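You operate a simulated robot arm through the tools that you are given. There is no shell and no other tool. Be economical: measure what you need, move in short steps, check, and stop when the job is done.

You are at the controls of a simulated two-armed robot. One attempt, no reset.

## Task
Fetch the white bundle of bags from the top of the carton block behind the ledge and set it on the blue carton stand. Fetch the carton from the ledge of the carton block and set it on the shelf of the plate table. Take the white paper scraps on the shelf of the plate table and put it away on the ledge of the sack holder. Put the glue can on the top of the plate table away on the front of the wash table. Turn the black dial of the delivery table to 20. Take the black brush and put it on the rewind end of the roller rack of tower c. Put the folded brown bag on the top of the blue table away on the top of the grey fitting table. Pull the filter drawer open. The order is free. Set down upright: glue can.

Only the result counts: the job must be done as asked and must still hold three seconds after the hand-in. Knocking over, shifting, dropping, spilling or breaking anything else fails it.

## Robot
Two 6-joint arms with two-finger parallel grippers on one trunk, on a base that drives. Base frame: it is fixed to the floor where the robot stands at the start and does not move with it; the origin is under the middle of the robot, x ahead of it, y to its left, z up. Readings come in mm, degrees, newtons and seconds.
The left shoulder is at the start at [50, 170, 1110], the right one opposite. Each reaches about 1092 mm from its shoulder. Places, roughly: black brush (6x4x7 cm) [2900, -7100, 1000]; black dial of the delivery table [3300, 2900, 800]; blue carton stand (40x24 cm) [4740, 2120, 800]; carton [750, 0, 1250]; filter drawer [1600, 5300, 800]; folded brown bag (7x5x3 cm) [2900, -7300, 1000]; front of the wash table (12x40 cm) [260, 4620, 840]; glue can [3000, 750, 750]; ledge of the sack holder (16x40 cm) [5500, 4260, 720]; rewind end of the roller rack of tower C (13x32 cm [3880, -3360, 660]; shelf of the plate table [2900, 700, 400]; top of the grey fitting table [-2300, 3800, 800]; white bundle of bags (15x6x3 cm) [1000, 0, 1300]; white paper scraps (11x5x4 cm) [2800, 600, 400]. Payload 1.57 kg a hand.
Tool frame (each hand has its own): the origin (TCP) lies between the finger pads and is the grasp point; the fingertips stand 30 mm ahead of it; z points along the fingers, y is the line along which they close. Largest opening 80 mm; finger width 17, thickness 12; the body of the gripper, 40 by 82 mm, starts 80 mm behind the TCP.
Orientation is that of the tool frame in the base frame, as a unit quaternion [x, y, z, w]. With the fingers straight down and closing along the base's y, the tool's x points along the base's -x, its y along +y and its z along -z.

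## Interface
- The arms move only by the tool apply_moves. It takes "left_moves", "right_moves" or both (then of equal length, played together; a hand with none holds still); each is a list of rows, each a list of 7 numbers: the closure, from 0 (fully open) to 1 (shut), then the shift along the tool's x, y, z in mm, then the turn, a rotation vector about the tool's x, y, z in degrees. In form: [[grip, dx, dy, dz, ax, ay, az], ...]. A call has 1 to 8 rows; each row shifts and turns the commanded pose from where the row before left it, along the tool's axes as they then stand. Rows are played at 5 a second. More than 50 mm and 8.6 degrees between two rows, or a gripper value outside its range, and nothing of the call is played. A pose out of reach is approached as far as the arm can. The call stops where the force on the tool passes 40 N (or 10 N more than at its start, if that is more) or the arm is blocked; 0.2 s more then pass. Each finger travels about 72 mm/s and halts on what it meets, pressing with about 41 N; the grip force reading is that of the motor and also rises with nothing between the fingers. The clock runs only during rows and for 0.2 s after the last one: add rows that do not move to give the fingers time. The reply holds the time, the measured pose of the TCP, the force on the tool along the base axes, the opening and the grip force, in the units named above and with some noise, with the torque about the TCP (base axes, N m) and any sound that the robot's microphone picked up.
- Cameras (640 x 400 px; columns grow to the right, rows downward): "scene" is now at [45.2, 16.2, 1695.2]; the picture's right is [0.17, -0.99, 0.00], its down [-0.60, -0.10, -0.80] and it looks along [0.78, 0.14, -0.61] (base axes); focal length 266 px, centre (320, 200). "left" rides on the left gripper at [72, 7, -122] in its tool frame; the picture's right is [-0.09, 1.00, 0.00], its down [-0.84, -0.08, -0.54] and it looks along [-0.54, -0.05, 0.84] (tool axes); focal length 238 px, centre (320, 200). "right" rides on the right gripper at [72, -7, -122] in its tool frame; the picture's right is [0.09, 1.00, 0.00], its down [-0.84, 0.08, -0.54] and it looks along [-0.54, 0.05, 0.84] (tool axes); focal length 238 px, centre (320, 200). There is no depth. A picture from a camera that has moved, and an enlarged one, comes with that camera's place and axes in the base frame and with its lens.
- get_image(camera): a new picture of that camera. The clock stands still meanwhile.
- move_column(by): slides the trunk up (or, below 0, down) by that many mm; the arms and the scene camera ride with it, the base frame stays. It gives what a move gives, with no picture.
- roll_base(legs): drives the robot by 1 to 6 legs, each [ahead, left, turn to the left] in mm, mm and degrees, along the robot's own axes; the way and the turn of a leg run together, so that a leg with both is an arc; at most 1500 mm and 180 degrees a leg. The arms and the cameras ride along, it lands a little off, and it stops where it bumps. It gives what a move gives.
- aim_head(pan, tilt): turns the head with the scene camera to pan (to the left, within 86 degrees either way) and tilt (down, from -29 to 69), counted from straight ahead of the robot. It gives what a move gives.
- inspect(camera, box): a new picture of the part [left, top, right, bottom] of that camera's present view, enlarged. The clock stands still meanwhile.
- job_done(): hands the job in; it is judged then, once.

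Work in short steps. Places have to be worked out from the pictures, the camera data and where the tool is seen: move nearer, look again, correct. Check each grasp and each placing, and mend what went wrong. You have 207 turns and 190 pictures in all, those below and enlarged ones among them. Open the grippers and draw the arms clear of the work before you hand the job in, unless the task says otherwise; then end with one line.

The tools are called by a JSON object that holds its "method" and its "body". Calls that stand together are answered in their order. apply_moves: Moves the arms, as the interface text tells. Its arguments: {"type":"object","properties":{"left_moves":{"type":"array","items":{"type":"array","items":{"type":"number"}}},"right_moves":{"type":"array","items":{"type":"array","items":{"type":"number"}}}},"required":[]} The other tools are called the same way: move_column (by) slides the trunk up or down; roll_base (legs) drives the base; aim_head (pan, tilt) turns the head that bears the scene camera; get_image (camera) takes a picture; inspect (camera, box) takes an enlarged picture of a part of a camera's view; job_done () hands the job in.

At the start:

```text
clock: 0.0
left_tool_pos: [663.7, 420.8, 999.8]
left_tcp_rot: [0.0, 1.0, 0.001, 0.0]
left_wrist_force: [-0.8, -0.1, -0.1]
left_moment: [0.0, 0.03, 0.01]
left_gripper_width: 80.0
left_grip_force: 0.1
right_tool_pos: [547.1, -153.0, 1000.3]
right_tcp_rot: [0.0, 1.0, 0.0, 0.001]
right_wrist_force: [0.1, 0.0, -0.1]
right_moment: [0.0, -0.02, 0.02]
right_gripper_width: 80.1
right_grip_force: 0.0
trunk travel left (down, up): [-725.0, 245.0]
robot x, y, heading: [-1.1, -0.5, -0.2]
head pan, tilt: [9.8, 37.3]
```

scene: 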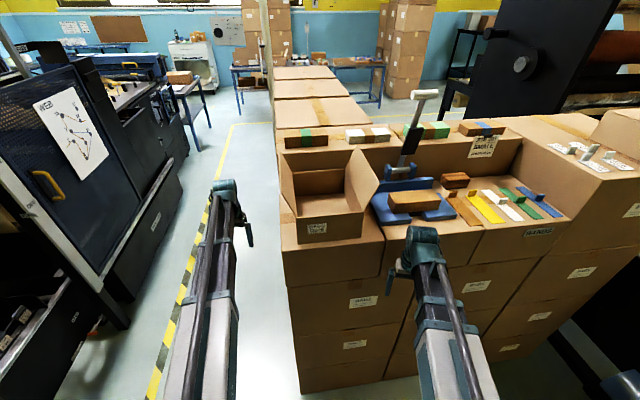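
right: 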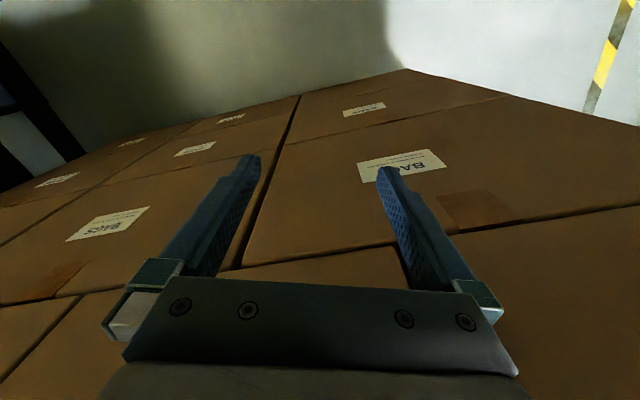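
left: 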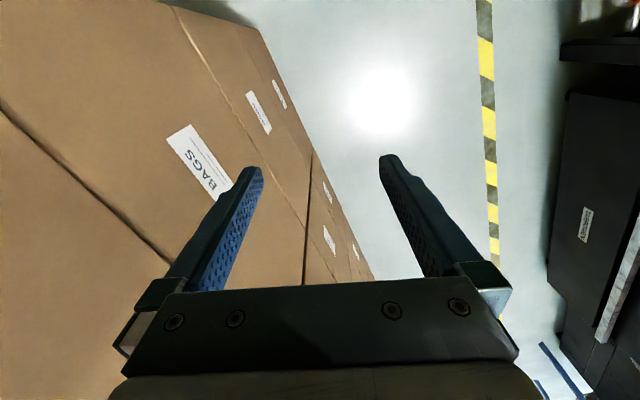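

The carton block is ahead, with several bundles on top and a carton (open box?) on the ledge. I look closer first.

{"method": "inspect", "body": {"camera": "scene", "box": [260, 80, 580, 280]}}

{"method": "aim_head", "body": {"pan": 0, "tilt": 5}}

{"method": "get_image", "body": {"camera": "scene"}}

```text
2.00 times, centred on (420, 180) of scene
camera zoom: at [45.2, 16.2, 1695.2], right [0.17, -0.99, 0.0], down [-0.6, -0.1, -0.8], along [0.78, 0.14, -0.61], focal length 532 px, centre (120, 240)
```

zoom: 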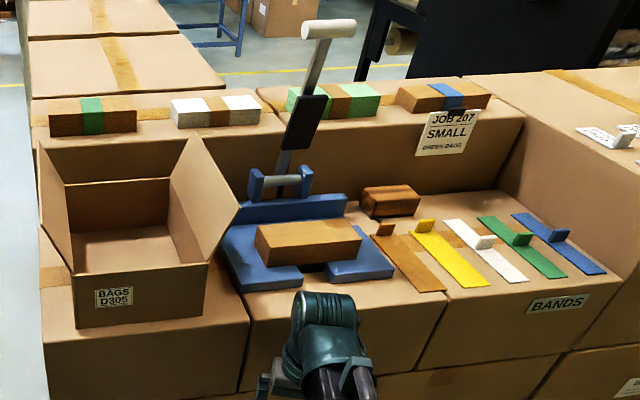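

```text
clock: 1.0
left_tool_pos: [663.9, 420.4, 998.4]
left_tcp_rot: [0.0, 1.0, 0.0, 0.0]
left_wrist_force: [0.8, 0.3, -0.2]
left_moment: [0.01, -0.01, 0.01]
left_gripper_width: 79.8
left_grip_force: 0.1
right_tool_pos: [546.4, -153.3, 999.9]
right_tcp_rot: [0.001, 1.0, 0.0, 0.0]
right_wrist_force: [-0.2, 0.7, 0.5]
right_moment: [0.0, 0.06, 0.04]
right_gripper_width: 79.7
right_grip_force: 0.0
trunk travel left (down, up): [-725.0, 245.0]
robot x, y, heading: [1.8, 2.3, -0.1]
head pan, tilt: [0.0, 5.0]
```

```text
185 pictures are left
camera scene: at [51.6, 1.5, 1746.8], right [0.0, -1.0, 0.0], down [-0.09, 0.0, -1.0], along [1.0, 0.0, -0.09], focal length 266 px, centre (320, 200)
```

scene: 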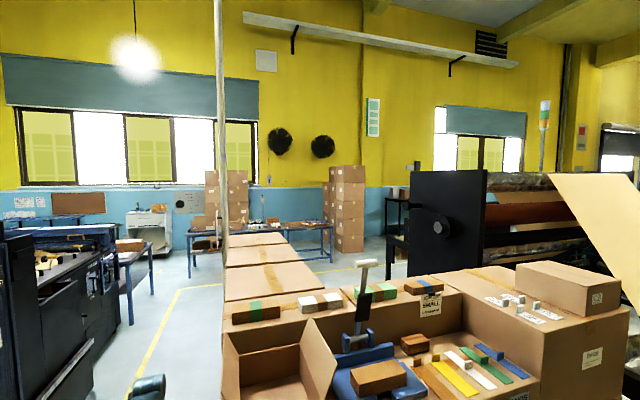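

The bundle is white with a brown band near (900, 0, 1310); the open box sits on the ledge at left. I raise the trunk and look down at it.

{"method": "move_column", "body": {"by": 240}}

{"method": "aim_head", "body": {"pan": 0, "tilt": 45}}

{"method": "get_image", "body": {"camera": "scene"}}

{"method": "get_image", "body": {"camera": "right"}}

{"method": "get_image", "body": {"camera": "left"}}

```text
clock: 3.5
left_tool_pos: [663.4, 421.5, 1239.5]
left_tcp_rot: [0.0, 1.0, 0.0, 0.0]
left_wrist_force: [-0.9, -0.2, -0.5]
left_moment: [0.01, 0.0, -0.04]
left_gripper_width: 80.1
left_grip_force: 0.1
right_tool_pos: [546.3, -152.7, 1239.3]
right_tcp_rot: [-0.001, 1.0, 0.0, 0.001]
right_wrist_force: [1.3, 0.1, -1.3]
right_moment: [-0.01, 0.03, 0.01]
right_gripper_width: 80.2
right_grip_force: 0.1
trunk travel left (down, up): [-965.0, 5.0]
robot x, y, heading: [-0.1, -4.4, -0.1]
head pan, tilt: [0.0, 5.0]
```

```text
clock: 4.5
left_tool_pos: [664.1, 420.6, 1240.2]
left_tcp_rot: [-0.001, 1.0, 0.001, 0.0]
left_wrist_force: [0.5, 0.3, 0.4]
left_moment: [-0.02, 0.0, 0.02]
left_gripper_width: 80.0
left_grip_force: 0.0
right_tool_pos: [546.8, -153.3, 1239.9]
right_tcp_rot: [-0.001, 1.0, -0.001, 0.0]
right_wrist_force: [-0.5, 0.9, 0.3]
right_moment: [0.01, 0.0, 0.02]
right_gripper_width: 80.0
right_grip_force: 0.0
trunk travel left (down, up): [-965.0, 5.0]
robot x, y, heading: [-4.2, 1.8, -0.0]
head pan, tilt: [0.0, 45.0]
```

```text
184 pictures are left
camera scene: at [41.1, 1.4, 1923.9], right [0.0, -1.0, 0.0], down [-0.71, 0.0, -0.71], along [0.71, 0.0, -0.71], focal length 266 px, centre (320, 200)
```

scene: 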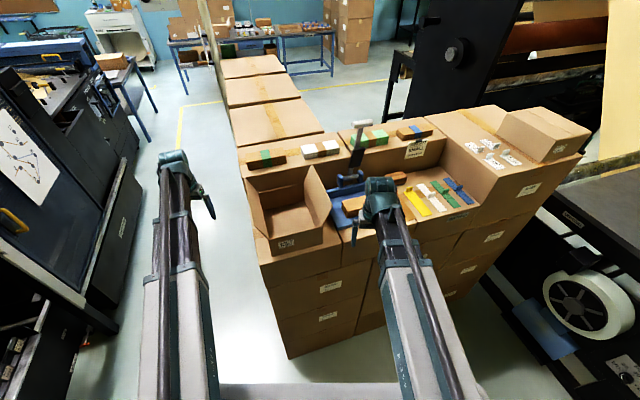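

```text
183 pictures are left
camera right: at [475.2, -160.1, 1361.3], right [-0.09, 1.0, 0.0], down [0.84, 0.08, 0.54], along [0.54, 0.05, -0.84], focal length 238 px, centre (320, 200)
```

right: 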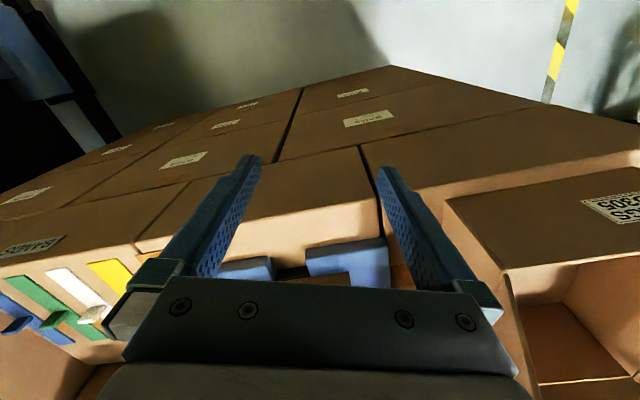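

```text
182 pictures are left
camera left: at [592.9, 428.7, 1362.7], right [0.09, 1.0, 0.0], down [0.84, -0.08, 0.54], along [0.54, -0.05, -0.84], focal length 238 px, centre (320, 200)
```

left: 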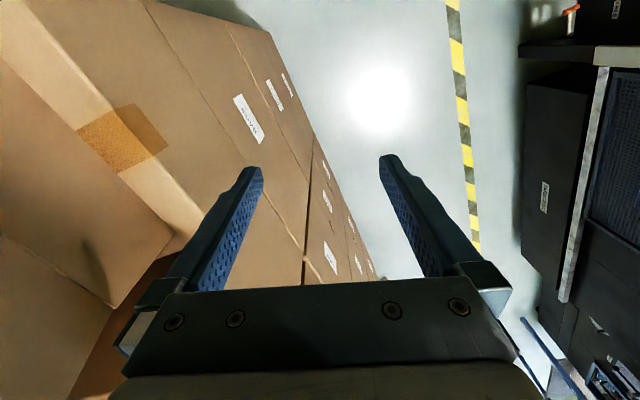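

I enlarge the new view to triangulate heights.

{"method": "inspect", "body": {"camera": "scene", "box": [230, 100, 390, 260]}}

```text
2.50 times, centred on (310, 180) of scene
camera zoom: at [41.1, 1.4, 1923.9], right [0.0, -1.0, 0.0], down [-0.71, 0.0, -0.71], along [0.71, 0.0, -0.71], focal length 664 px, centre (345, 250)
```

zoom: 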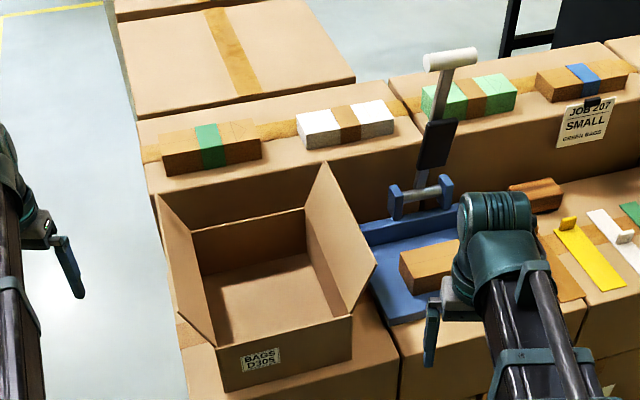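

Block is yawed about 18.5°; ledge z≈1126, box about 190×220×107 mm, bundle near (985, 0, 1285). I raise the left hand and turn it so it closes across the bundle.

{"method": "apply_moves", "body": {"left_moves": [[0, 0, 0, -30, 0, 0, 8], [0, 0, 0, -30, 0, 0, 8], [0, 0, 0, -30, 0, 0, 8], [0, 0, 0, -30, 0, 0, 8], [0, 0, 0, -30, 0, 0, 8], [0, 0, 0, -30, 0, 0, 8], [0, 0, 0, 0, 0, 0, 8], [0, 0, 0, 0, 0, 0, 8]]}}

```text
clock: 6.3
left_tool_pos: [664.8, 421.1, 1239.3]
left_tcp_rot: [0.532, 0.847, 0.0, 0.0]
left_wrist_force: [0.1, 0.3, -0.5]
left_moment: [0.0, 0.02, 0.01]
left_gripper_width: 80.1
left_grip_force: 0.0
left hand out of reach, approached as far as the arm can: row 1, 2, 3, 4, 5, 6
right_tool_pos: [547.3, -153.5, 1239.1]
right_tcp_rot: [-0.001, 1.0, 0.0, 0.001]
right_wrist_force: [0.7, -0.2, -0.9]
right_moment: [0.0, 0.02, -0.01]
right_gripper_width: 80.0
right_grip_force: 0.0
trunk travel left (down, up): [-965.0, 5.0]
robot x, y, heading: [-3.2, -0.8, -0.4]
head pan, tilt: [0.0, 45.0]
```

Upward motion was refused there. I test a small lift, pulling the hand in slightly, to learn the limit.

{"method": "apply_moves", "body": {"left_moves": [[0, 0, 0, -20, 0, 0, 0], [0, 0, 0, -20, 0, 0, 0], [0, 0, -50, 0, 0, 0, 0], [0, 0, -50, 0, 0, 0, 0], [0, 0, -50, 0, 0, 0, 0], [0, 0, 0, -20, 0, 0, 0]]}}

{"method": "get_image", "body": {"camera": "scene"}}

```text
clock: 7.8
left_tool_pos: [531.4, 353.0, 1240.3]
left_tcp_rot: [0.53, 0.848, -0.001, -0.001]
left_wrist_force: [0.5, -0.1, -0.1]
left_moment: [-0.01, 0.04, -0.03]
left_gripper_width: 80.0
left_grip_force: 0.1
left hand out of reach, approached as far as the arm can: row 1, 2, 6
right_tool_pos: [547.8, -152.3, 1240.0]
right_tcp_rot: [0.001, 1.0, 0.0, 0.001]
right_wrist_force: [-0.1, -0.3, 0.6]
right_moment: [0.02, 0.02, 0.0]
right_gripper_width: 80.0
right_grip_force: 0.1
trunk travel left (down, up): [-965.0, 5.0]
robot x, y, heading: [-0.9, 1.0, -0.2]
head pan, tilt: [0.0, 45.0]
```

```text
180 pictures are left
camera scene: at [42.3, 2.1, 1923.8], right [0.0, -1.0, 0.0], down [-0.71, 0.0, -0.71], along [0.71, 0.0, -0.71], focal length 266 px, centre (320, 200)
```

scene: 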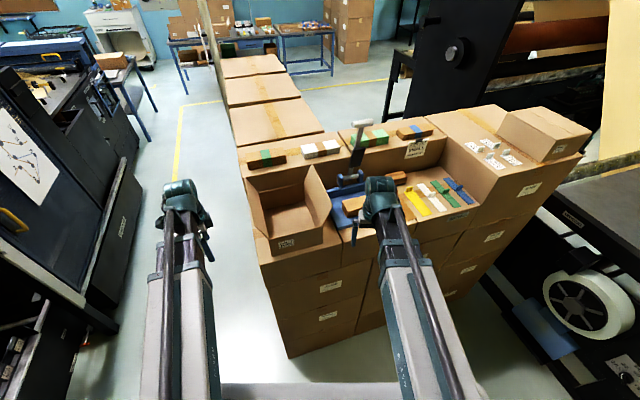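

The lift limit doesn't depend on radius; I test whether tilting the fingers forward frees it.

{"method": "apply_moves", "body": {"left_moves": [[0, 0, 0, 0, -8, 0, 0], [0, 0, 0, 0, -8, 0, 0], [0, 0, 0, -20, 0, 0, 0], [0, 0, 0, -20, 0, 0, 0], [0, 0, 0, 0, -8, 0, 0], [0, 0, 0, -20, 0, 0, 0]]}}

```text
clock: 9.2
left_tool_pos: [520.0, 349.3, 1257.8]
left_tcp_rot: [0.518, 0.829, 0.177, 0.111]
left_wrist_force: [-0.2, 0.1, -1.2]
left_moment: [-0.01, 0.04, 0.02]
left_gripper_width: 79.8
left_grip_force: 0.2
left hand out of reach, approached as far as the arm can: row 2, 3, 4, 5, 6
right_tool_pos: [547.7, -153.4, 1239.8]
right_tcp_rot: [0.0, 1.0, 0.0, 0.0]
right_wrist_force: [0.4, -0.1, -0.3]
right_moment: [0.01, 0.03, 0.0]
right_gripper_width: 79.8
right_grip_force: 0.1
trunk travel left (down, up): [-965.0, 5.0]
robot x, y, heading: [-0.2, -0.7, 0.0]
head pan, tilt: [0.0, 45.0]
```

I probe further: more tilt with the left, a plain lift with the right.

{"method": "apply_moves", "body": {"left_moves": [[0, 0, 0, 0, -8, 0, 0], [0, 0, 0, 0, -8, 0, 0], [0, 0, 0, 0, -5, 0, 0], [0, 0, 0, -20, 0, 0, 0], [0, 0, 20, 0, 0, 0, 0], [0, 0, 20, -10, 0, 0, 0], [0, 0, 20, -10, 0, 0, 0]], "right_moves": [[0, 0, 0, -10, 0, 0, 0], [0, 0, 0, -10, 0, 0, 0], [0, 0, 0, -10, 0, 0, 0], [0, 0, 0, -10, 0, 0, 0], [0, 0, 0, 0, 0, 0, 0], [0, 0, 0, 0, 0, 0, 0], [0, 0, 0, 0, 0, 0, 0]]}}

```text
clock: 10.8
left_tool_pos: [595.9, 378.2, 1304.7]
left_tcp_rot: [0.489, 0.784, 0.325, 0.203]
left_wrist_force: [0.5, 0.2, -0.2]
left_moment: [-0.01, -0.03, 0.02]
left_gripper_width: 80.3
left_grip_force: 0.1
left hand out of reach, approached as far as the arm can: row 1, 2, 3, 4, 5, 6, 7
right_tool_pos: [546.0, -152.7, 1239.4]
right_tcp_rot: [0.0, 1.0, 0.0, 0.0]
right_wrist_force: [0.5, -0.1, -1.2]
right_moment: [0.01, -0.03, -0.02]
right_gripper_width: 79.9
right_grip_force: 0.1
right hand out of reach, approached as far as the arm can: row 1, 2, 3, 4
trunk travel left (down, up): [-965.0, 5.0]
robot x, y, heading: [-3.1, -1.3, 0.0]
head pan, tilt: [0.0, 45.0]
```

The wrist can't rise above about z=1460, so high grasps need tilted fingers. I'll tilt sideways along the bundle's length with the left hand; first untilt and roll the tool round, and draw the right hand back.

{"method": "apply_moves", "body": {"left_moves": [[0, 0, 0, 20, 8, 0, 0], [0, 0, 0, 20, 8, 0, 0], [0, 0, 0, 20, 8, 0, 0], [0, 0, 0, 0, 8, 0, 0], [0, 0, 0, 0, 8, 0, 0], [0, 0, 0, 0, 5, 0, 0], [0, 0, 0, 0, 0, 0, -8.5], [0, 0, 0, 0, 0, 0, -8.5]], "right_moves": [[0, 40, 0, 0, 0, 0, 0], [0, 40, 0, 0, 0, 0, 0], [0, 40, 0, 0, 0, 0, 0], [0, 0, 0, 0, 0, 0, 0], [0, 0, 0, 0, 0, 0, 0], [0, 0, 0, 0, 0, 0, 0], [0, 0, 0, 0, 0, 0, 0], [0, 0, 0, 0, 0, 0, 0]]}}

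{"method": "apply_moves", "body": {"left_moves": [[0, 0, 0, 0, 0, 0, -8.5], [0, 0, 0, 0, 0, 0, -8.5], [0, 0, 0, 0, 0, 0, -8.5], [0, 0, 0, 0, 0, 0, -8.5], [0, 0, 0, 0, 0, 0, -8.5], [0, 0, 0, 0, 0, 0, -8.5], [0, 0, 0, 0, 0, 0, -8.5], [0, 0, 0, 0, 0, 0, -8.5]]}}

{"method": "apply_moves", "body": {"left_moves": [[0, 0, 0, 0, 0, 0, -8.5], [0, 0, 0, 0, 0, 0, -8.5], [0, 0, 0, 0, 0, 0, -8.5], [0, 0, 0, 0, 0, 0, -8.5], [0, 0, 0, 0, 0, 0, -8.5], [0, 0, 0, 0, 0, 0, -8.5], [0, 0, 0, 0, 0, 0, -8.5], [0, 0, 0, 0, 0, 0, -8.5]]}}

```text
clock: 12.6
left_tool_pos: [629.1, 393.8, 1238.8]
left_tcp_rot: [0.397, 0.918, 0.0, 0.0]
left_wrist_force: [0.2, 0.2, -0.1]
left_moment: [0.0, -0.02, -0.02]
left_gripper_width: 80.0
left_grip_force: 0.0
left hand out of reach, approached as far as the arm can: row 1, 3, 4, 5
right_tool_pos: [457.6, -152.9, 1238.8]
right_tcp_rot: [0.0, 1.0, 0.0, 0.0]
right_wrist_force: [-0.3, -0.2, -0.6]
right_moment: [-0.03, -0.02, 0.0]
right_gripper_width: 79.8
right_grip_force: 0.0
right hand out of reach, approached as far as the arm can: row 3
trunk travel left (down, up): [-965.0, 5.0]
robot x, y, heading: [-0.7, 1.7, -0.1]
head pan, tilt: [0.0, 45.0]
```

```text
clock: 14.3
left_tool_pos: [629.5, 394.9, 1240.4]
left_tcp_rot: [-0.183, 0.983, 0.0, 0.0]
left_wrist_force: [-0.2, 0.9, 0.0]
left_moment: [0.02, -0.01, 0.0]
left_gripper_width: 80.0
left_grip_force: 0.1
right_tool_pos: [457.5, -152.9, 1240.2]
right_tcp_rot: [0.0, 1.0, 0.001, 0.0]
right_wrist_force: [-0.3, 0.1, 0.0]
right_moment: [0.01, -0.02, 0.0]
right_gripper_width: 80.0
right_grip_force: 0.1
trunk travel left (down, up): [-965.0, 5.0]
robot x, y, heading: [4.2, -6.7, -0.1]
head pan, tilt: [0.0, 45.0]
```

```text
clock: 16.1
left_tool_pos: [628.0, 394.1, 1239.8]
left_tcp_rot: [-0.701, 0.713, 0.001, 0.0]
left_wrist_force: [0.0, -0.8, 0.1]
left_moment: [-0.02, 0.01, 0.01]
left_gripper_width: 80.1
left_grip_force: 0.1
right_tool_pos: [458.5, -152.2, 1239.3]
right_tcp_rot: [0.0, 1.0, 0.0, -0.001]
right_wrist_force: [0.1, -0.7, -0.5]
right_moment: [0.01, -0.02, -0.01]
right_gripper_width: 80.1
right_grip_force: 0.0
trunk travel left (down, up): [-965.0, 5.0]
robot x, y, heading: [2.0, 0.5, -0.1]
head pan, tilt: [0.0, 45.0]
```

Roll is −89°, need −108.5°; I finish the roll and begin the sideways tilt, then drive 120 mm ahead.

{"method": "apply_moves", "body": {"left_moves": [[0, 0, 0, 0, 0, 0, -8.5], [0, 0, 0, 0, 0, 0, -8.5], [0, 0, 0, 0, 0, 0, -2.5], [0, 0, 0, 0, 0, 8.5, 0], [0, 0, 0, 0, 0, 8.5, 0], [0, 0, 0, 0, 0, 8.5, 0], [0, 0, 0, 0, 0, 8.5, 0], [0, 0, 0, 0, 0, 8.5, 0]]}}

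{"method": "roll_base", "body": {"legs": [[120, 0, 0]]}}

{"method": "apply_moves", "body": {"left_moves": [[0, -20, 0, -20, 0, 0, 0], [0, -20, 0, -20, 0, 0, 0], [0, -20, 0, -20, 0, 0, 0], [0, 0, 0, 0, 0, 0, 0]]}}

{"method": "get_image", "body": {"camera": "left"}}

{"method": "get_image", "body": {"camera": "scene"}}

```text
clock: 17.9
left_tool_pos: [627.2, 394.7, 1298.6]
left_tcp_rot: [0.756, -0.545, 0.294, 0.213]
left_wrist_force: [-0.3, 0.4, -0.4]
left_moment: [-0.01, 0.02, 0.0]
left_gripper_width: 79.8
left_grip_force: 0.0
left hand out of reach, approached as far as the arm can: row 5, 6, 7, 8
right_tool_pos: [458.7, -153.4, 1239.7]
right_tcp_rot: [0.0, 1.0, 0.0, 0.0]
right_wrist_force: [-0.4, 0.1, -0.8]
right_moment: [0.02, 0.02, 0.01]
right_gripper_width: 80.0
right_grip_force: 0.2
trunk travel left (down, up): [-965.0, 5.0]
robot x, y, heading: [-3.7, 1.6, 0.4]
head pan, tilt: [0.0, 45.0]
```

```text
clock: 19.2
left_tool_pos: [749.6, 395.7, 1295.8]
left_tcp_rot: [0.758, -0.544, 0.293, 0.211]
left_wrist_force: [0.3, -0.1, 0.5]
left_moment: [-0.03, 0.0, 0.01]
left_gripper_width: 79.8
left_grip_force: 0.1
right_tool_pos: [580.6, -151.8, 1238.7]
right_tcp_rot: [-0.002, 1.0, 0.0, -0.001]
right_wrist_force: [0.7, -0.1, -0.3]
right_moment: [0.0, 0.01, 0.03]
right_gripper_width: 79.9
right_grip_force: 0.1
trunk travel left (down, up): [-965.0, 5.0]
robot x, y, heading: [119.7, 0.7, 0.3]
head pan, tilt: [0.0, 45.0]
```

```text
clock: 20.2
left_tool_pos: [717.3, 476.1, 1297.9]
left_tcp_rot: [0.757, -0.544, 0.294, 0.211]
left_wrist_force: [0.5, -0.3, 0.3]
left_moment: [0.02, -0.01, -0.01]
left_gripper_width: 79.9
left_grip_force: 0.0
right_tool_pos: [578.8, -152.1, 1238.9]
right_tcp_rot: [0.0, 1.0, 0.0, 0.0]
right_wrist_force: [-0.6, -0.2, -0.3]
right_moment: [-0.03, -0.01, -0.01]
right_gripper_width: 80.1
right_grip_force: 0.1
trunk travel left (down, up): [-965.0, 5.0]
robot x, y, heading: [123.3, -2.0, 0.1]
head pan, tilt: [0.0, 45.0]
```

```text
179 pictures are left
camera left: at [703.5, 502.7, 1437.0], right [-0.97, -0.25, -0.06], down [-0.24, 0.96, -0.16], along [0.1, -0.14, -0.98], focal length 238 px, centre (320, 200)
```

left: 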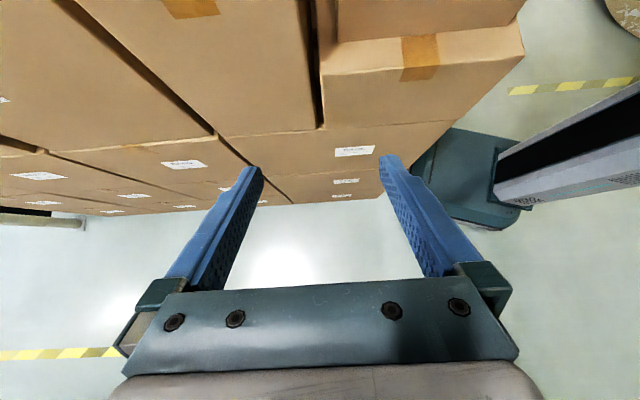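

```text
178 pictures are left
camera scene: at [162.0, 0.9, 1923.8], right [0.0, -1.0, 0.0], down [-0.71, 0.0, -0.71], along [0.71, 0.0, -0.71], focal length 266 px, centre (320, 200)
```

scene: 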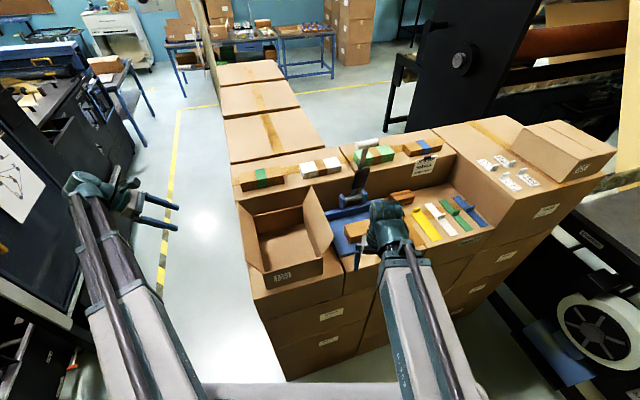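

Tool now tilts 42°; I go to 55°, lift, and head over towards the bundle.

{"method": "apply_moves", "body": {"left_moves": [[0, 0, 0, 0, 0, 6.3, 0], [0, 0, 0, 0, 0, 6.3, 0], [0, 28, 0, -20, 0, 0, 0], [0, 25.5, -21, 36.5, 0, 0, 0], [0, 25.5, -21, 36.5, 0, 0, 0], [0, 25.5, -21, 36.5, 0, 0, 0], [0, 25.5, -21, 36.5, 0, 0, 0], [0, 25.5, -21, 36.5, 0, 0, 0]]}}

{"method": "apply_moves", "body": {"left_moves": [[0, 25.8, 0, 36.9, 0, 0, 0], [0, 25.8, 0, 36.9, 0, 0, 0], [0, 25.8, 0, 36.9, 0, 0, 0], [0, 25.8, 0, 36.9, 0, 0, 0]]}}

{"method": "get_image", "body": {"camera": "left"}}

{"method": "get_image", "body": {"camera": "scene"}}

```text
clock: 22.0
left_tool_pos: [894.7, 301.1, 1332.3]
left_tcp_rot: [0.721, -0.518, 0.374, 0.269]
left_wrist_force: [-1.4, -0.5, 0.1]
left_moment: [-0.01, 0.01, -0.02]
left_gripper_width: 79.9
left_grip_force: 0.0
left hand out of reach, approached as far as the arm can: row 1, 2, 3
right_tool_pos: [579.6, -153.2, 1238.3]
right_tcp_rot: [0.0, 1.0, 0.0, 0.0]
right_wrist_force: [-0.9, -0.3, 1.0]
right_moment: [-0.01, 0.03, 0.03]
right_gripper_width: 80.0
right_grip_force: 0.0
trunk travel left (down, up): [-965.0, 5.0]
robot x, y, heading: [118.1, -3.5, 0.1]
head pan, tilt: [0.0, 45.0]
```

```text
clock: 23.0
left_tool_pos: [948.9, 126.8, 1333.4]
left_tcp_rot: [0.72, -0.517, 0.376, 0.27]
left_wrist_force: [1.1, -1.0, -1.1]
left_moment: [0.01, 0.02, -0.02]
left_gripper_width: 80.2
left_grip_force: 0.0
right_tool_pos: [579.1, -152.6, 1240.1]
right_tcp_rot: [-0.001, 1.0, 0.0, 0.0]
right_wrist_force: [0.7, -0.4, 0.1]
right_moment: [-0.02, 0.0, -0.04]
right_gripper_width: 79.9
right_grip_force: 0.0
trunk travel left (down, up): [-965.0, 5.0]
robot x, y, heading: [119.6, 1.8, 0.3]
head pan, tilt: [0.0, 45.0]
```

```text
177 pictures are left
camera left: at [924.3, 181.8, 1463.6], right [-0.96, -0.27, -0.08], down [-0.22, 0.9, -0.38], along [0.17, -0.34, -0.92], focal length 238 px, centre (320, 200)
```

left: 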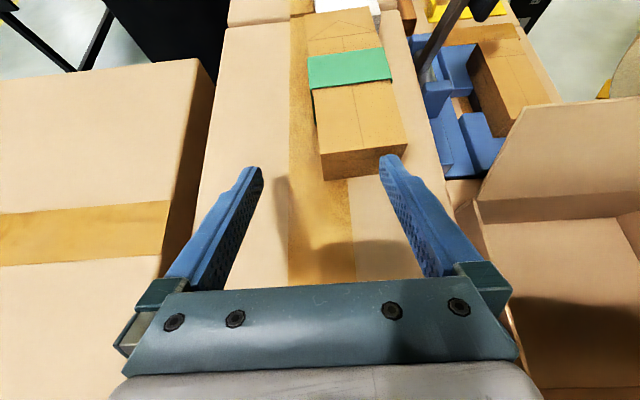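

```text
176 pictures are left
camera scene: at [161.8, 0.6, 1923.8], right [0.0, -1.0, 0.0], down [-0.71, 0.0, -0.71], along [0.71, 0.0, -0.71], focal length 266 px, centre (320, 200)
```

scene: 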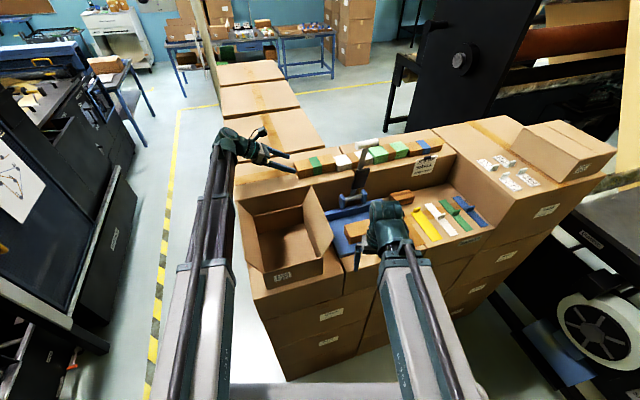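

The green-banded bundle looks to lie further right than before; I inspect closely.

{"method": "inspect", "body": {"camera": "scene", "box": [220, 110, 460, 260]}}

```text
2.67 times, centred on (340, 185) of scene
camera zoom: at [161.8, 0.6, 1923.8], right [0.0, -1.0, 0.0], down [-0.71, 0.0, -0.71], along [0.71, 0.0, -0.71], focal length 709 px, centre (267, 240)
```

zoom: 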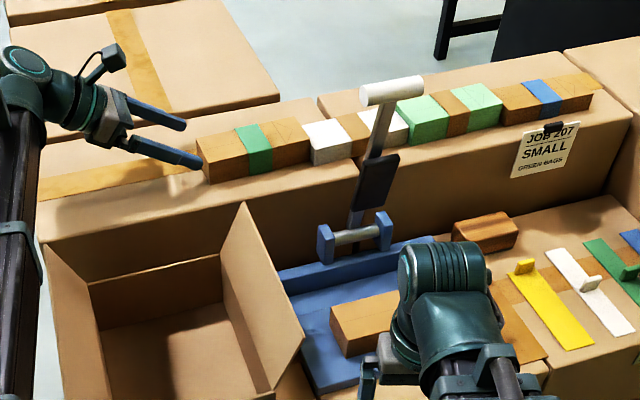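

I pushed the green-banded bundle, which pushed the white and light-green ones along the row; they'll have to be put back. I'll withdraw and approach from the block's left side, along the row, where the lever is no obstacle.

{"method": "apply_moves", "body": {"left_moves": [[0, -25.8, 0, -36.9, 0, 0, 0], [0, -25.8, 0, -36.9, 0, 0, 0], [0, -25.8, 0, -36.9, 0, 0, 0], [0, -25.8, 0, -36.9, 0, 0, 0], [0, -25.5, 21, -36.5, 0, 0, 0], [0, -25.5, 21, -36.5, 0, 0, 0], [0, -25.5, 21, -36.5, 0, 0, 0], [0, -25.5, 21, -36.5, 0, 0, 0]]}}

{"method": "get_image", "body": {"camera": "scene"}}

{"method": "inspect", "body": {"camera": "scene", "box": [230, 120, 470, 270]}}

```text
clock: 24.8
left_tool_pos: [753.5, 442.6, 1333.8]
left_tcp_rot: [0.72, -0.518, 0.375, 0.27]
left_wrist_force: [-0.1, 0.2, 1.0]
left_moment: [-0.03, 0.02, 0.0]
left_gripper_width: 80.0
left_grip_force: 0.1
right_tool_pos: [577.0, -152.8, 1241.2]
right_tcp_rot: [0.0, 1.0, 0.001, 0.0]
right_wrist_force: [-0.1, 0.1, 0.2]
right_moment: [-0.01, 0.0, 0.02]
right_gripper_width: 79.9
right_grip_force: 0.0
trunk travel left (down, up): [-965.0, 5.0]
robot x, y, heading: [118.4, 0.9, 0.1]
head pan, tilt: [0.0, 45.0]
```

```text
174 pictures are left
camera scene: at [160.9, 2.7, 1923.9], right [0.0, -1.0, 0.0], down [-0.71, 0.0, -0.71], along [0.71, 0.0, -0.71], focal length 266 px, centre (320, 200)
```

scene: 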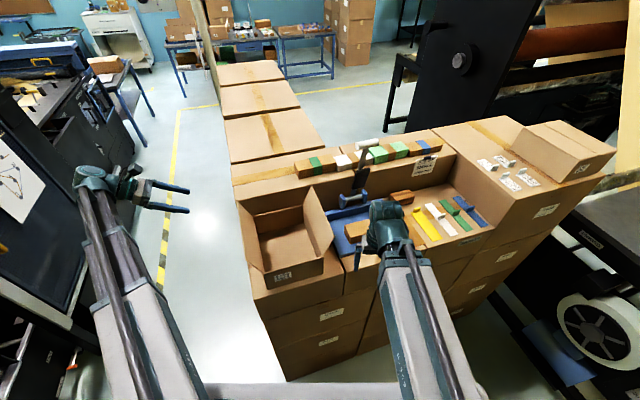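

```text
2.67 times, centred on (350, 195) of scene
camera zoom: at [160.9, 2.7, 1923.9], right [0.0, -1.0, 0.0], down [-0.71, 0.0, -0.71], along [0.71, 0.0, -0.71], focal length 709 px, centre (240, 213)
```

zoom: 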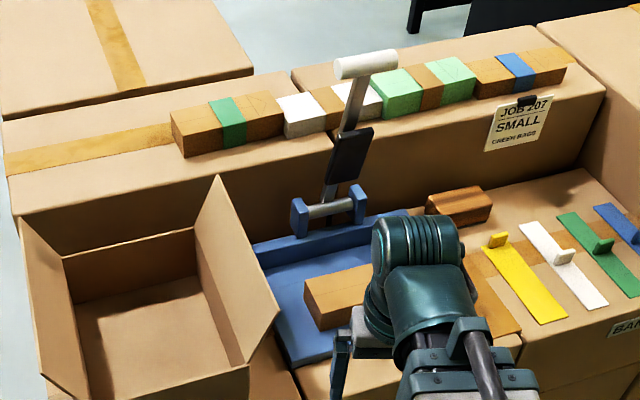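

Surface appears nearer z≈1300. I pull the left hand back and drive round to the left side, facing along the row (heading −71.5°).

{"method": "apply_moves", "body": {"left_moves": [[0, -8.7, 45.5, -12.5, 0, 0, 0], [0, -8.7, 45.5, -12.5, 0, 0, 0], [0, -8.7, 45.5, -12.5, 0, 0, 0], [0, -8.7, 45.5, -12.5, 0, 0, 0], [0, -8.7, 45.5, -12.5, 0, 0, 0]]}}

{"method": "roll_base", "body": {"legs": [[-320, 0, 0], [0, 900, 0], [0, 0, -71.5], [198, 0, 0]]}}

{"method": "aim_head", "body": {"pan": 60, "tilt": 40}}

{"method": "get_image", "body": {"camera": "scene"}}

```text
clock: 26.0
left_tool_pos: [552.4, 409.8, 1332.2]
left_tcp_rot: [0.726, -0.516, 0.376, 0.257]
left_wrist_force: [-0.7, -0.3, 0.0]
left_moment: [-0.01, -0.01, 0.01]
left_gripper_width: 80.1
left_grip_force: 0.0
left hand out of reach, approached as far as the arm can: row 4, 5
right_tool_pos: [576.7, -153.0, 1240.3]
right_tcp_rot: [-0.002, 1.0, 0.0, 0.0]
right_wrist_force: [-0.3, 0.2, 0.6]
right_moment: [-0.04, -0.01, -0.04]
right_gripper_width: 79.9
right_grip_force: 0.0
trunk travel left (down, up): [-965.0, 5.0]
robot x, y, heading: [118.9, -2.3, -0.1]
head pan, tilt: [0.0, 45.0]
```

```text
clock: 32.1
left_tool_pos: [235.6, 1250.1, 1331.7]
left_tcp_rot: [0.725, -0.518, 0.373, 0.259]
left_wrist_force: [1.1, -0.9, -0.3]
left_moment: [0.03, 0.02, 0.01]
left_gripper_width: 80.2
left_grip_force: 0.1
right_tool_pos: [257.8, 686.7, 1239.9]
right_tcp_rot: [0.002, 1.0, 0.0, 0.0]
right_wrist_force: [0.5, -0.5, 0.2]
right_moment: [0.05, 0.02, 0.02]
right_gripper_width: 80.2
right_grip_force: 0.0
trunk travel left (down, up): [-965.0, 5.0]
robot x, y, heading: [-198.6, 845.2, -0.1]
head pan, tilt: [0.0, 45.0]
stopped in leg 2: the robot was blocked; the commanded pose is now the measured one
```

```text
clock: 33.4
left_tool_pos: [237.1, 1250.6, 1331.2]
left_tcp_rot: [0.724, -0.519, 0.374, 0.259]
left_wrist_force: [-0.1, 0.2, -0.2]
left_moment: [-0.02, 0.02, -0.02]
left_gripper_width: 79.8
left_grip_force: 0.0
right_tool_pos: [257.5, 686.7, 1239.5]
right_tcp_rot: [0.003, 1.0, 0.0, 0.0]
right_wrist_force: [-0.7, 0.2, -0.5]
right_moment: [0.03, 0.0, 0.0]
right_gripper_width: 80.1
right_grip_force: 0.2
trunk travel left (down, up): [-965.0, 5.0]
robot x, y, heading: [-197.4, 842.8, -0.4]
head pan, tilt: [60.0, 40.0]
```

```text
172 pictures are left
camera scene: at [-197.0, 918.5, 1931.1], right [0.86, -0.51, 0.0], down [-0.33, -0.55, -0.77], along [0.39, 0.66, -0.64], focal length 266 px, centre (320, 200)
```

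scene: 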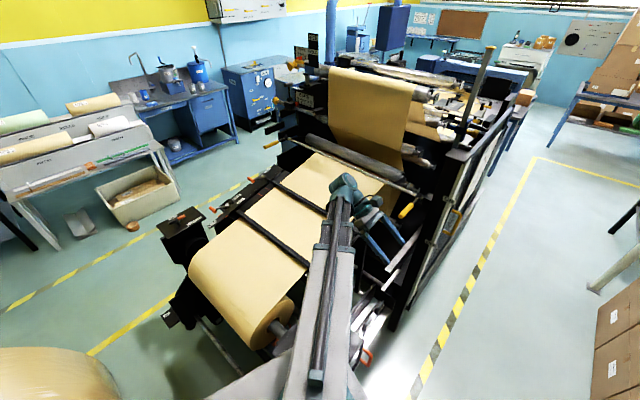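

I bumped the big machine lightly; passage between it and the block runs parallel to the block. I step away, turn, and slide into the passage.

{"method": "roll_base", "body": {"legs": [[0, -150, 0], [0, 0, -71.5], [120, 0, 0], [0, 903, 0]]}}

{"method": "aim_head", "body": {"pan": 0, "tilt": 35}}

{"method": "get_image", "body": {"camera": "scene"}}

```text
clock: 43.0
left_tool_pos: [1206.6, 547.9, 1330.4]
left_tcp_rot: [-0.276, 0.847, -0.148, -0.43]
left_wrist_force: [0.2, 0.1, 0.3]
left_moment: [0.0, 0.0, 0.04]
left_gripper_width: 80.2
left_grip_force: 0.0
right_tool_pos: [673.5, 362.0, 1240.6]
right_tcp_rot: [0.596, 0.803, 0.0, 0.0]
right_wrist_force: [-0.5, 0.1, 0.0]
right_moment: [0.0, 0.02, 0.02]
right_gripper_width: 79.8
right_grip_force: 0.0
trunk travel left (down, up): [-965.0, 5.0]
robot x, y, heading: [685.2, 845.5, -73.0]
head pan, tilt: [60.0, 40.0]
```

```text
clock: 44.3
left_tool_pos: [1204.9, 548.1, 1330.3]
left_tcp_rot: [-0.276, 0.847, -0.148, -0.43]
left_wrist_force: [0.4, 0.1, -0.5]
left_moment: [0.0, -0.03, 0.01]
left_gripper_width: 80.1
left_grip_force: 0.1
right_tool_pos: [673.4, 361.5, 1240.2]
right_tcp_rot: [0.596, 0.803, 0.0, 0.0]
right_wrist_force: [0.6, 0.4, 0.0]
right_moment: [-0.02, 0.01, 0.0]
right_gripper_width: 79.7
right_grip_force: 0.1
trunk travel left (down, up): [-965.0, 5.0]
robot x, y, heading: [686.2, 841.4, -73.3]
head pan, tilt: [0.0, 35.0]
```

```text
171 pictures are left
camera scene: at [700.7, 799.2, 1938.7], right [-0.96, -0.29, 0.0], down [-0.17, 0.55, -0.82], along [0.24, -0.78, -0.57], focal length 266 px, centre (320, 200)
```

scene: 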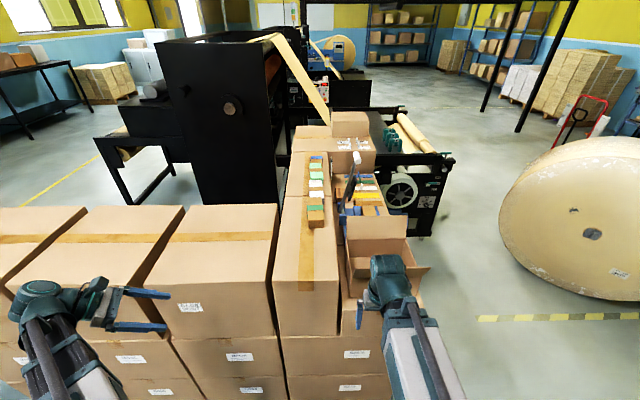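

The view is good: the row lies straight ahead. I swing the left tool by +73° about vertical so that its fingers point along the row.

{"method": "apply_moves", "body": {"left_moves": [[0, 0, 0, 0, 6.64, 0, -4.65], [0, 0, 0, 0, 6.64, 0, -4.65], [0, 0, 0, 0, 6.64, 0, -4.65], [0, 0, 0, 0, 6.64, 0, -4.65], [0, 0, 0, 0, 6.64, 0, -4.65], [0, 0, 0, 0, 6.64, 0, -4.65], [0, 0, 0, 0, 6.64, 0, -4.65], [0, 0, 0, 0, 6.64, 0, -4.65]]}}

{"method": "apply_moves", "body": {"left_moves": [[0, 0, 0, 0, 6.64, 0, -4.65], [0, 0, 0, 0, 0, 6.5, 0], [0, 0, 0, 0, 0, 6.5, 0]]}}

```text
clock: 46.1
left_tool_pos: [1282.7, 521.9, 1333.9]
left_tcp_rot: [0.682, -0.566, 0.363, 0.288]
left_wrist_force: [0.3, -0.3, -0.4]
left_moment: [-0.02, 0.0, 0.01]
left_gripper_width: 80.3
left_grip_force: 0.0
left hand out of reach, approached as far as the arm can: row 5, 6, 7, 8
right_tool_pos: [674.1, 360.7, 1239.3]
right_tcp_rot: [0.596, 0.803, 0.0, -0.001]
right_wrist_force: [-0.2, 0.3, 0.4]
right_moment: [-0.03, -0.03, -0.02]
right_gripper_width: 79.9
right_grip_force: 0.0
trunk travel left (down, up): [-965.0, 5.0]
robot x, y, heading: [687.4, 843.4, -73.1]
head pan, tilt: [0.0, 35.0]
```

```text
clock: 46.9
left_tool_pos: [1313.6, 507.1, 1379.0]
left_tcp_rot: [0.672, -0.482, 0.463, 0.319]
left_wrist_force: [0.5, -0.2, -0.2]
left_moment: [0.0, 0.01, -0.01]
left_gripper_width: 79.9
left_grip_force: 0.1
left hand out of reach, approached as far as the arm can: row 1, 2, 3
right_tool_pos: [672.8, 361.6, 1240.2]
right_tcp_rot: [0.595, 0.804, 0.0, 0.0]
right_wrist_force: [-0.3, -0.1, -0.1]
right_moment: [0.01, -0.01, 0.0]
right_gripper_width: 80.2
right_grip_force: 0.1
trunk travel left (down, up): [-965.0, 5.0]
robot x, y, heading: [689.8, 843.7, -73.1]
head pan, tilt: [0.0, 35.0]
```

Fingers now tilt 68° and point along −70°. I enlarge the row to locate the bundles.

{"method": "inspect", "body": {"camera": "scene", "box": [240, 140, 400, 240]}}

{"method": "get_image", "body": {"camera": "left"}}

```text
4.00 times, centred on (320, 190) of scene
camera zoom: at [700.5, 798.8, 1938.6], right [-0.96, -0.29, 0.0], down [-0.17, 0.55, -0.82], along [0.24, -0.78, -0.57], focal length 1063 px, centre (320, 240)
```

zoom: 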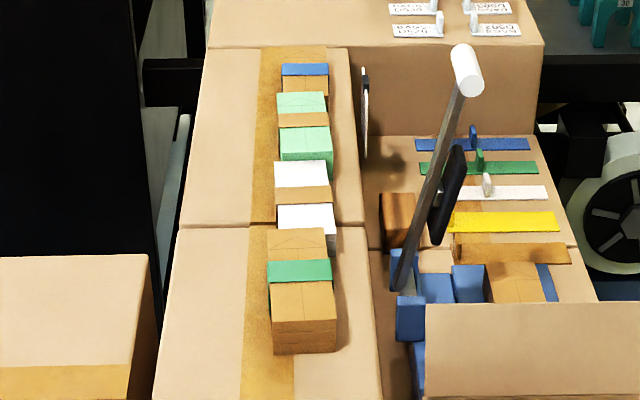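

```text
169 pictures are left
camera left: at [1278.4, 587.2, 1491.4], right [-0.95, -0.3, -0.1], down [-0.19, 0.8, -0.58], along [0.25, -0.53, -0.81], focal length 238 px, centre (320, 200)
```

left: 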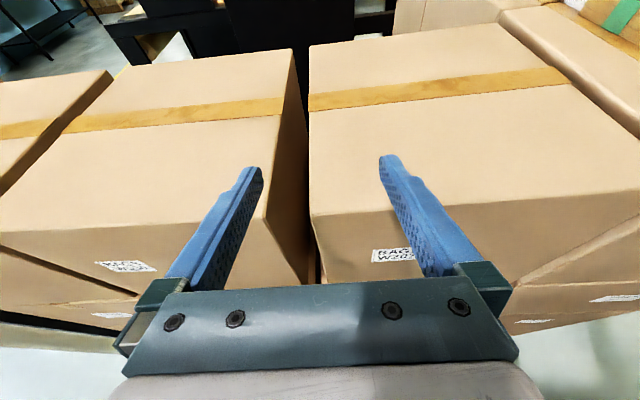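

Surface z≈1289; bundle tops ≈1330. Original pitch was ~219 mm along direction (0.342,−0.940): green moved ~+207, light green ~+70, blue essentially untouched. I move the left hand over the green bundle, now centred near (961, 20).

{"method": "apply_moves", "body": {"left_moves": [[0, 0, 50, 0, 0, 0, 0], [0, 0, 50, 0, 0, 0, 0], [0, 0, 50, 0, 0, 0, 0], [0, 0, 50, 0, 0, 0, 0], [0, 0, 50, 0, 0, 0, 0], [0, 0, 50, 0, 0, 0, 0], [0, 0, 50, 0, 0, 0, 0], [0, 0, 50, 0, 0, 0, 0]]}}

{"method": "apply_moves", "body": {"left_moves": [[0, 0, 49, 0, 0, 0, 0], [0, 0, 49, 0, 0, 0, 0], [0, 18.4, 0, 46.5, 0, 0, 0], [0, 18.4, 0, 46.5, 0, 0, 0], [0, 18.4, 0, 46.5, 0, 0, 0], [0, 18.4, 0, 46.5, 0, 0, 0]]}}

{"method": "get_image", "body": {"camera": "left"}}

```text
clock: 48.7
left_tool_pos: [1078.9, 271.3, 1378.4]
left_tcp_rot: [0.668, -0.487, 0.461, 0.324]
left_wrist_force: [-0.3, 0.3, -0.2]
left_moment: [-0.01, 0.01, -0.02]
left_gripper_width: 79.9
left_grip_force: 0.0
left hand out of reach, approached as far as the arm can: row 1, 2, 3, 4, 5, 6, 7, 8
right_tool_pos: [673.3, 360.7, 1240.1]
right_tcp_rot: [0.597, 0.803, 0.0, 0.0]
right_wrist_force: [0.0, -0.2, 0.2]
right_moment: [-0.01, -0.01, 0.01]
right_gripper_width: 79.9
right_grip_force: 0.0
trunk travel left (down, up): [-965.0, 5.0]
robot x, y, heading: [687.2, 843.3, -73.3]
head pan, tilt: [0.0, 35.0]
```

```text
clock: 50.1
left_tool_pos: [1153.7, 85.6, 1378.7]
left_tcp_rot: [0.669, -0.486, 0.461, 0.323]
left_wrist_force: [0.1, -0.7, 0.1]
left_moment: [0.01, 0.01, -0.02]
left_gripper_width: 80.1
left_grip_force: 0.0
left hand out of reach, approached as far as the arm can: row 1, 2, 3, 4, 5, 6
right_tool_pos: [673.3, 360.7, 1239.4]
right_tcp_rot: [0.596, 0.803, 0.001, -0.001]
right_wrist_force: [0.9, 0.1, 0.5]
right_moment: [0.02, 0.0, -0.04]
right_gripper_width: 80.2
right_grip_force: 0.1
trunk travel left (down, up): [-965.0, 5.0]
robot x, y, heading: [684.5, 840.5, -73.3]
head pan, tilt: [0.0, 35.0]
```

```text
168 pictures are left
camera left: at [1118.8, 166.4, 1490.9], right [-0.95, -0.29, -0.1], down [-0.18, 0.8, -0.58], along [0.25, -0.53, -0.81], focal length 238 px, centre (320, 200)
```

left: 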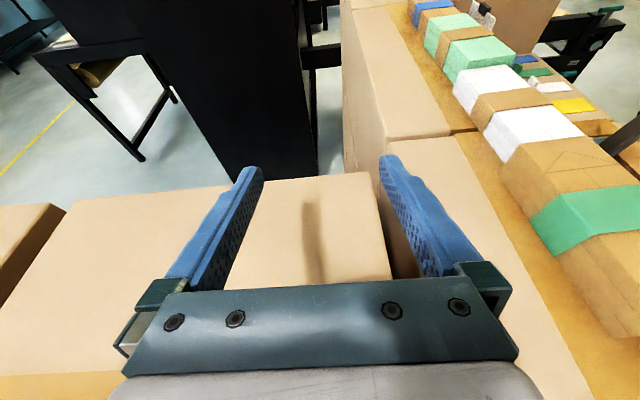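

The ceiling clamps some motion; I lower 8 mm and go the remaining 204 mm sideways over the bundle.

{"method": "apply_moves", "body": {"left_moves": [[0, -8, 0, 3.2, 0, 0, 0], [0, 0, 45, 0, 0, 0, 0], [0, 0, 45, 0, 0, 0, 0], [0, 0, 45, 0, 0, 0, 0], [0, 0, 45, 0, 0, 0, 0], [0, 0, 0, 0, 0, 0, 0]]}}

{"method": "get_image", "body": {"camera": "left"}}

```text
clock: 51.5
left_tool_pos: [1096.3, 68.9, 1379.3]
left_tcp_rot: [0.651, -0.507, 0.449, 0.343]
left_wrist_force: [0.0, -0.5, -0.2]
left_moment: [-0.02, 0.02, 0.0]
left_gripper_width: 80.1
left_grip_force: 0.0
left hand out of reach, approached as far as the arm can: row 1, 2, 3, 4, 5
right_tool_pos: [672.9, 361.4, 1240.5]
right_tcp_rot: [0.595, 0.804, -0.001, 0.0]
right_wrist_force: [0.0, -1.3, 0.3]
right_moment: [0.0, 0.02, 0.01]
right_gripper_width: 80.1
right_grip_force: 0.1
trunk travel left (down, up): [-965.0, 5.0]
robot x, y, heading: [687.7, 844.9, -73.3]
head pan, tilt: [0.0, 35.0]
```

```text
167 pictures are left
camera left: at [1068.4, 153.3, 1492.3], right [-0.97, -0.22, -0.1], down [-0.12, 0.8, -0.58], along [0.2, -0.56, -0.81], focal length 238 px, centre (320, 200)
```

left: 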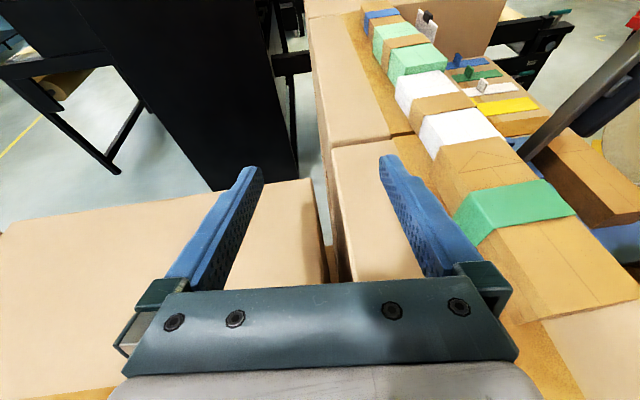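

The left wrist nears a roll limit when reaching inward; I strafe the base right and square its heading to −70° instead.

{"method": "roll_base", "body": {"legs": [[0, -196, 3.3]]}}

{"method": "get_image", "body": {"camera": "left"}}

```text
clock: 53.1
left_tool_pos: [950.9, 30.2, 1380.7]
left_tcp_rot: [0.665, -0.488, 0.46, 0.329]
left_wrist_force: [-1.3, -0.3, 0.7]
left_moment: [-0.03, 0.0, 0.03]
left_gripper_width: 80.0
left_grip_force: 0.1
right_tool_pos: [512.5, 298.9, 1239.9]
right_tcp_rot: [0.573, 0.82, -0.001, 0.0]
right_wrist_force: [0.2, 0.0, -0.2]
right_moment: [0.01, -0.03, -0.03]
right_gripper_width: 79.9
right_grip_force: 0.1
trunk travel left (down, up): [-965.0, 5.0]
robot x, y, heading: [499.1, 775.9, -69.8]
head pan, tilt: [0.0, 35.0]
```

```text
166 pictures are left
camera left: at [917.5, 112.7, 1492.5], right [-0.96, -0.27, -0.1], down [-0.17, 0.79, -0.58], along [0.24, -0.54, -0.81], focal length 238 px, centre (320, 200)
```

left: 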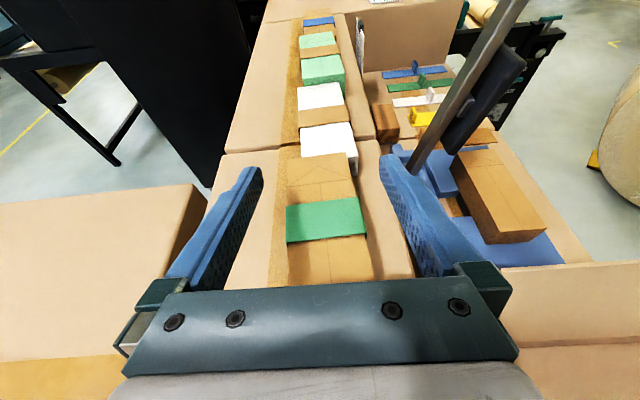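

The hand is squarely above the green bundle (centre ≈(957, 21)). I trim, descend to z≈1312 and check before closing.

{"method": "apply_moves", "body": {"left_moves": [[0, 3.7, -3, 9.3, 1.67, 0, -0.66], [0, -22, 0, 8.7, 0, 0, 0], [0, -22, 0, 8.7, 0, 0, 0], [0, 0, 0, 0, 0, 0, 0]]}}

{"method": "get_image", "body": {"camera": "left"}}

```text
clock: 54.1
left_tool_pos: [975.5, 27.7, 1380.9]
left_tcp_rot: [0.671, -0.48, 0.463, 0.324]
left_wrist_force: [0.2, 0.1, -0.5]
left_moment: [0.0, 0.01, 0.0]
left_gripper_width: 80.0
left_grip_force: 0.0
left hand out of reach, approached as far as the arm can: row 1, 2, 3
right_tool_pos: [513.3, 298.9, 1240.7]
right_tcp_rot: [0.572, 0.82, 0.0, 0.0]
right_wrist_force: [-0.8, -0.9, -0.5]
right_moment: [0.01, 0.02, 0.01]
right_gripper_width: 80.1
right_grip_force: 0.0
trunk travel left (down, up): [-965.0, 5.0]
robot x, y, heading: [498.8, 780.1, -70.1]
head pan, tilt: [0.0, 35.0]
```

```text
165 pictures are left
camera left: at [940.4, 109.6, 1492.4], right [-0.95, -0.3, -0.1], down [-0.19, 0.79, -0.58], along [0.25, -0.54, -0.81], focal length 238 px, centre (320, 200)
```

left: 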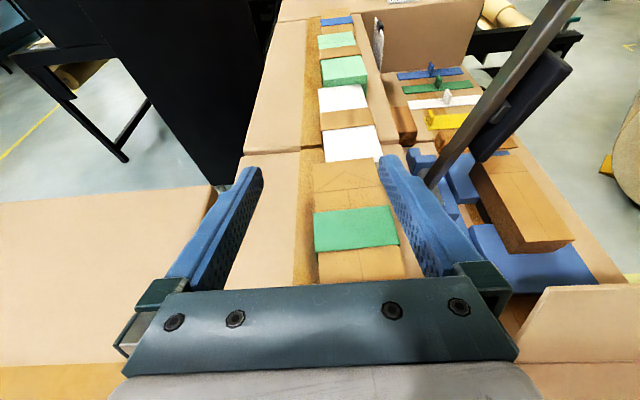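

The commanded pose seems to lie above what's reachable, so the descent was absorbed. I trim sideways and command more descent in small steps.

{"method": "apply_moves", "body": {"left_moves": [[0, -10, 10, 4, 0, 0, 0], [0, -10, 9, 4, 0, 0, 0], [0, -10, 0, 4, 0, 0, 0], [0, 0, 0, 0, 0, 0, 0]]}}

```text
clock: 55.1
left_tool_pos: [977.4, 27.5, 1380.9]
left_tcp_rot: [0.672, -0.479, 0.463, 0.323]
left_wrist_force: [-0.2, 0.0, -0.3]
left_moment: [0.0, 0.02, 0.03]
left_gripper_width: 80.2
left_grip_force: 0.1
left hand out of reach, approached as far as the arm can: row 1, 2, 3
right_tool_pos: [513.6, 298.8, 1240.3]
right_tcp_rot: [0.573, 0.82, 0.0, 0.0]
right_wrist_force: [0.1, 0.0, 0.1]
right_moment: [0.01, 0.02, 0.02]
right_gripper_width: 80.0
right_grip_force: 0.0
trunk travel left (down, up): [-965.0, 5.0]
robot x, y, heading: [497.6, 782.4, -69.8]
head pan, tilt: [0.0, 35.0]
```

Commanded and actual poses seem to have drifted apart (earlier the wrist met its inner reach limit). I test with a harmless sideways move toward the free side.

{"method": "apply_moves", "body": {"left_moves": [[0, 0, -50, 0, 0, 0, 0], [0, 0, -50, 0, 0, 0, 0], [0, 0, -50, 0, 0, 0, 0], [0, 0, 0, 0, 0, 0, 0]]}}

```text
clock: 56.1
left_tool_pos: [1119.2, 76.5, 1381.0]
left_tcp_rot: [0.673, -0.477, 0.465, 0.322]
left_wrist_force: [-0.2, -0.4, 0.1]
left_moment: [0.01, 0.02, 0.02]
left_gripper_width: 80.1
left_grip_force: 0.1
left hand out of reach, approached as far as the arm can: row 3
right_tool_pos: [510.9, 299.6, 1239.4]
right_tcp_rot: [0.573, 0.819, 0.0, 0.0]
right_wrist_force: [-1.0, 1.1, -0.7]
right_moment: [-0.04, -0.02, 0.02]
right_gripper_width: 79.6
right_grip_force: 0.1
trunk travel left (down, up): [-965.0, 5.0]
robot x, y, heading: [497.4, 784.8, -69.6]
head pan, tilt: [0.0, 35.0]
```

It is in sync: only −f and downward were blocked. I test a descent here.

{"method": "apply_moves", "body": {"left_moves": [[0, -9.3, 0, 3.7, 0, 0, 0], [0, -9.3, 0, 3.7, 0, 0, 0], [0, 0, 0, 0, 0, 0, 0]]}}

```text
clock: 56.9
left_tool_pos: [1118.7, 76.6, 1379.7]
left_tcp_rot: [0.673, -0.478, 0.463, 0.322]
left_wrist_force: [0.4, 0.2, 0.0]
left_moment: [-0.01, 0.0, -0.02]
left_gripper_width: 79.9
left_grip_force: 0.1
left hand out of reach, approached as far as the arm can: row 1, 2
right_tool_pos: [513.0, 298.3, 1240.6]
right_tcp_rot: [0.573, 0.82, -0.001, -0.001]
right_wrist_force: [0.8, 0.4, 0.0]
right_moment: [0.04, -0.02, -0.02]
right_gripper_width: 80.0
right_grip_force: 0.1
trunk travel left (down, up): [-965.0, 5.0]
robot x, y, heading: [503.6, 781.0, -69.9]
head pan, tilt: [0.0, 35.0]
```

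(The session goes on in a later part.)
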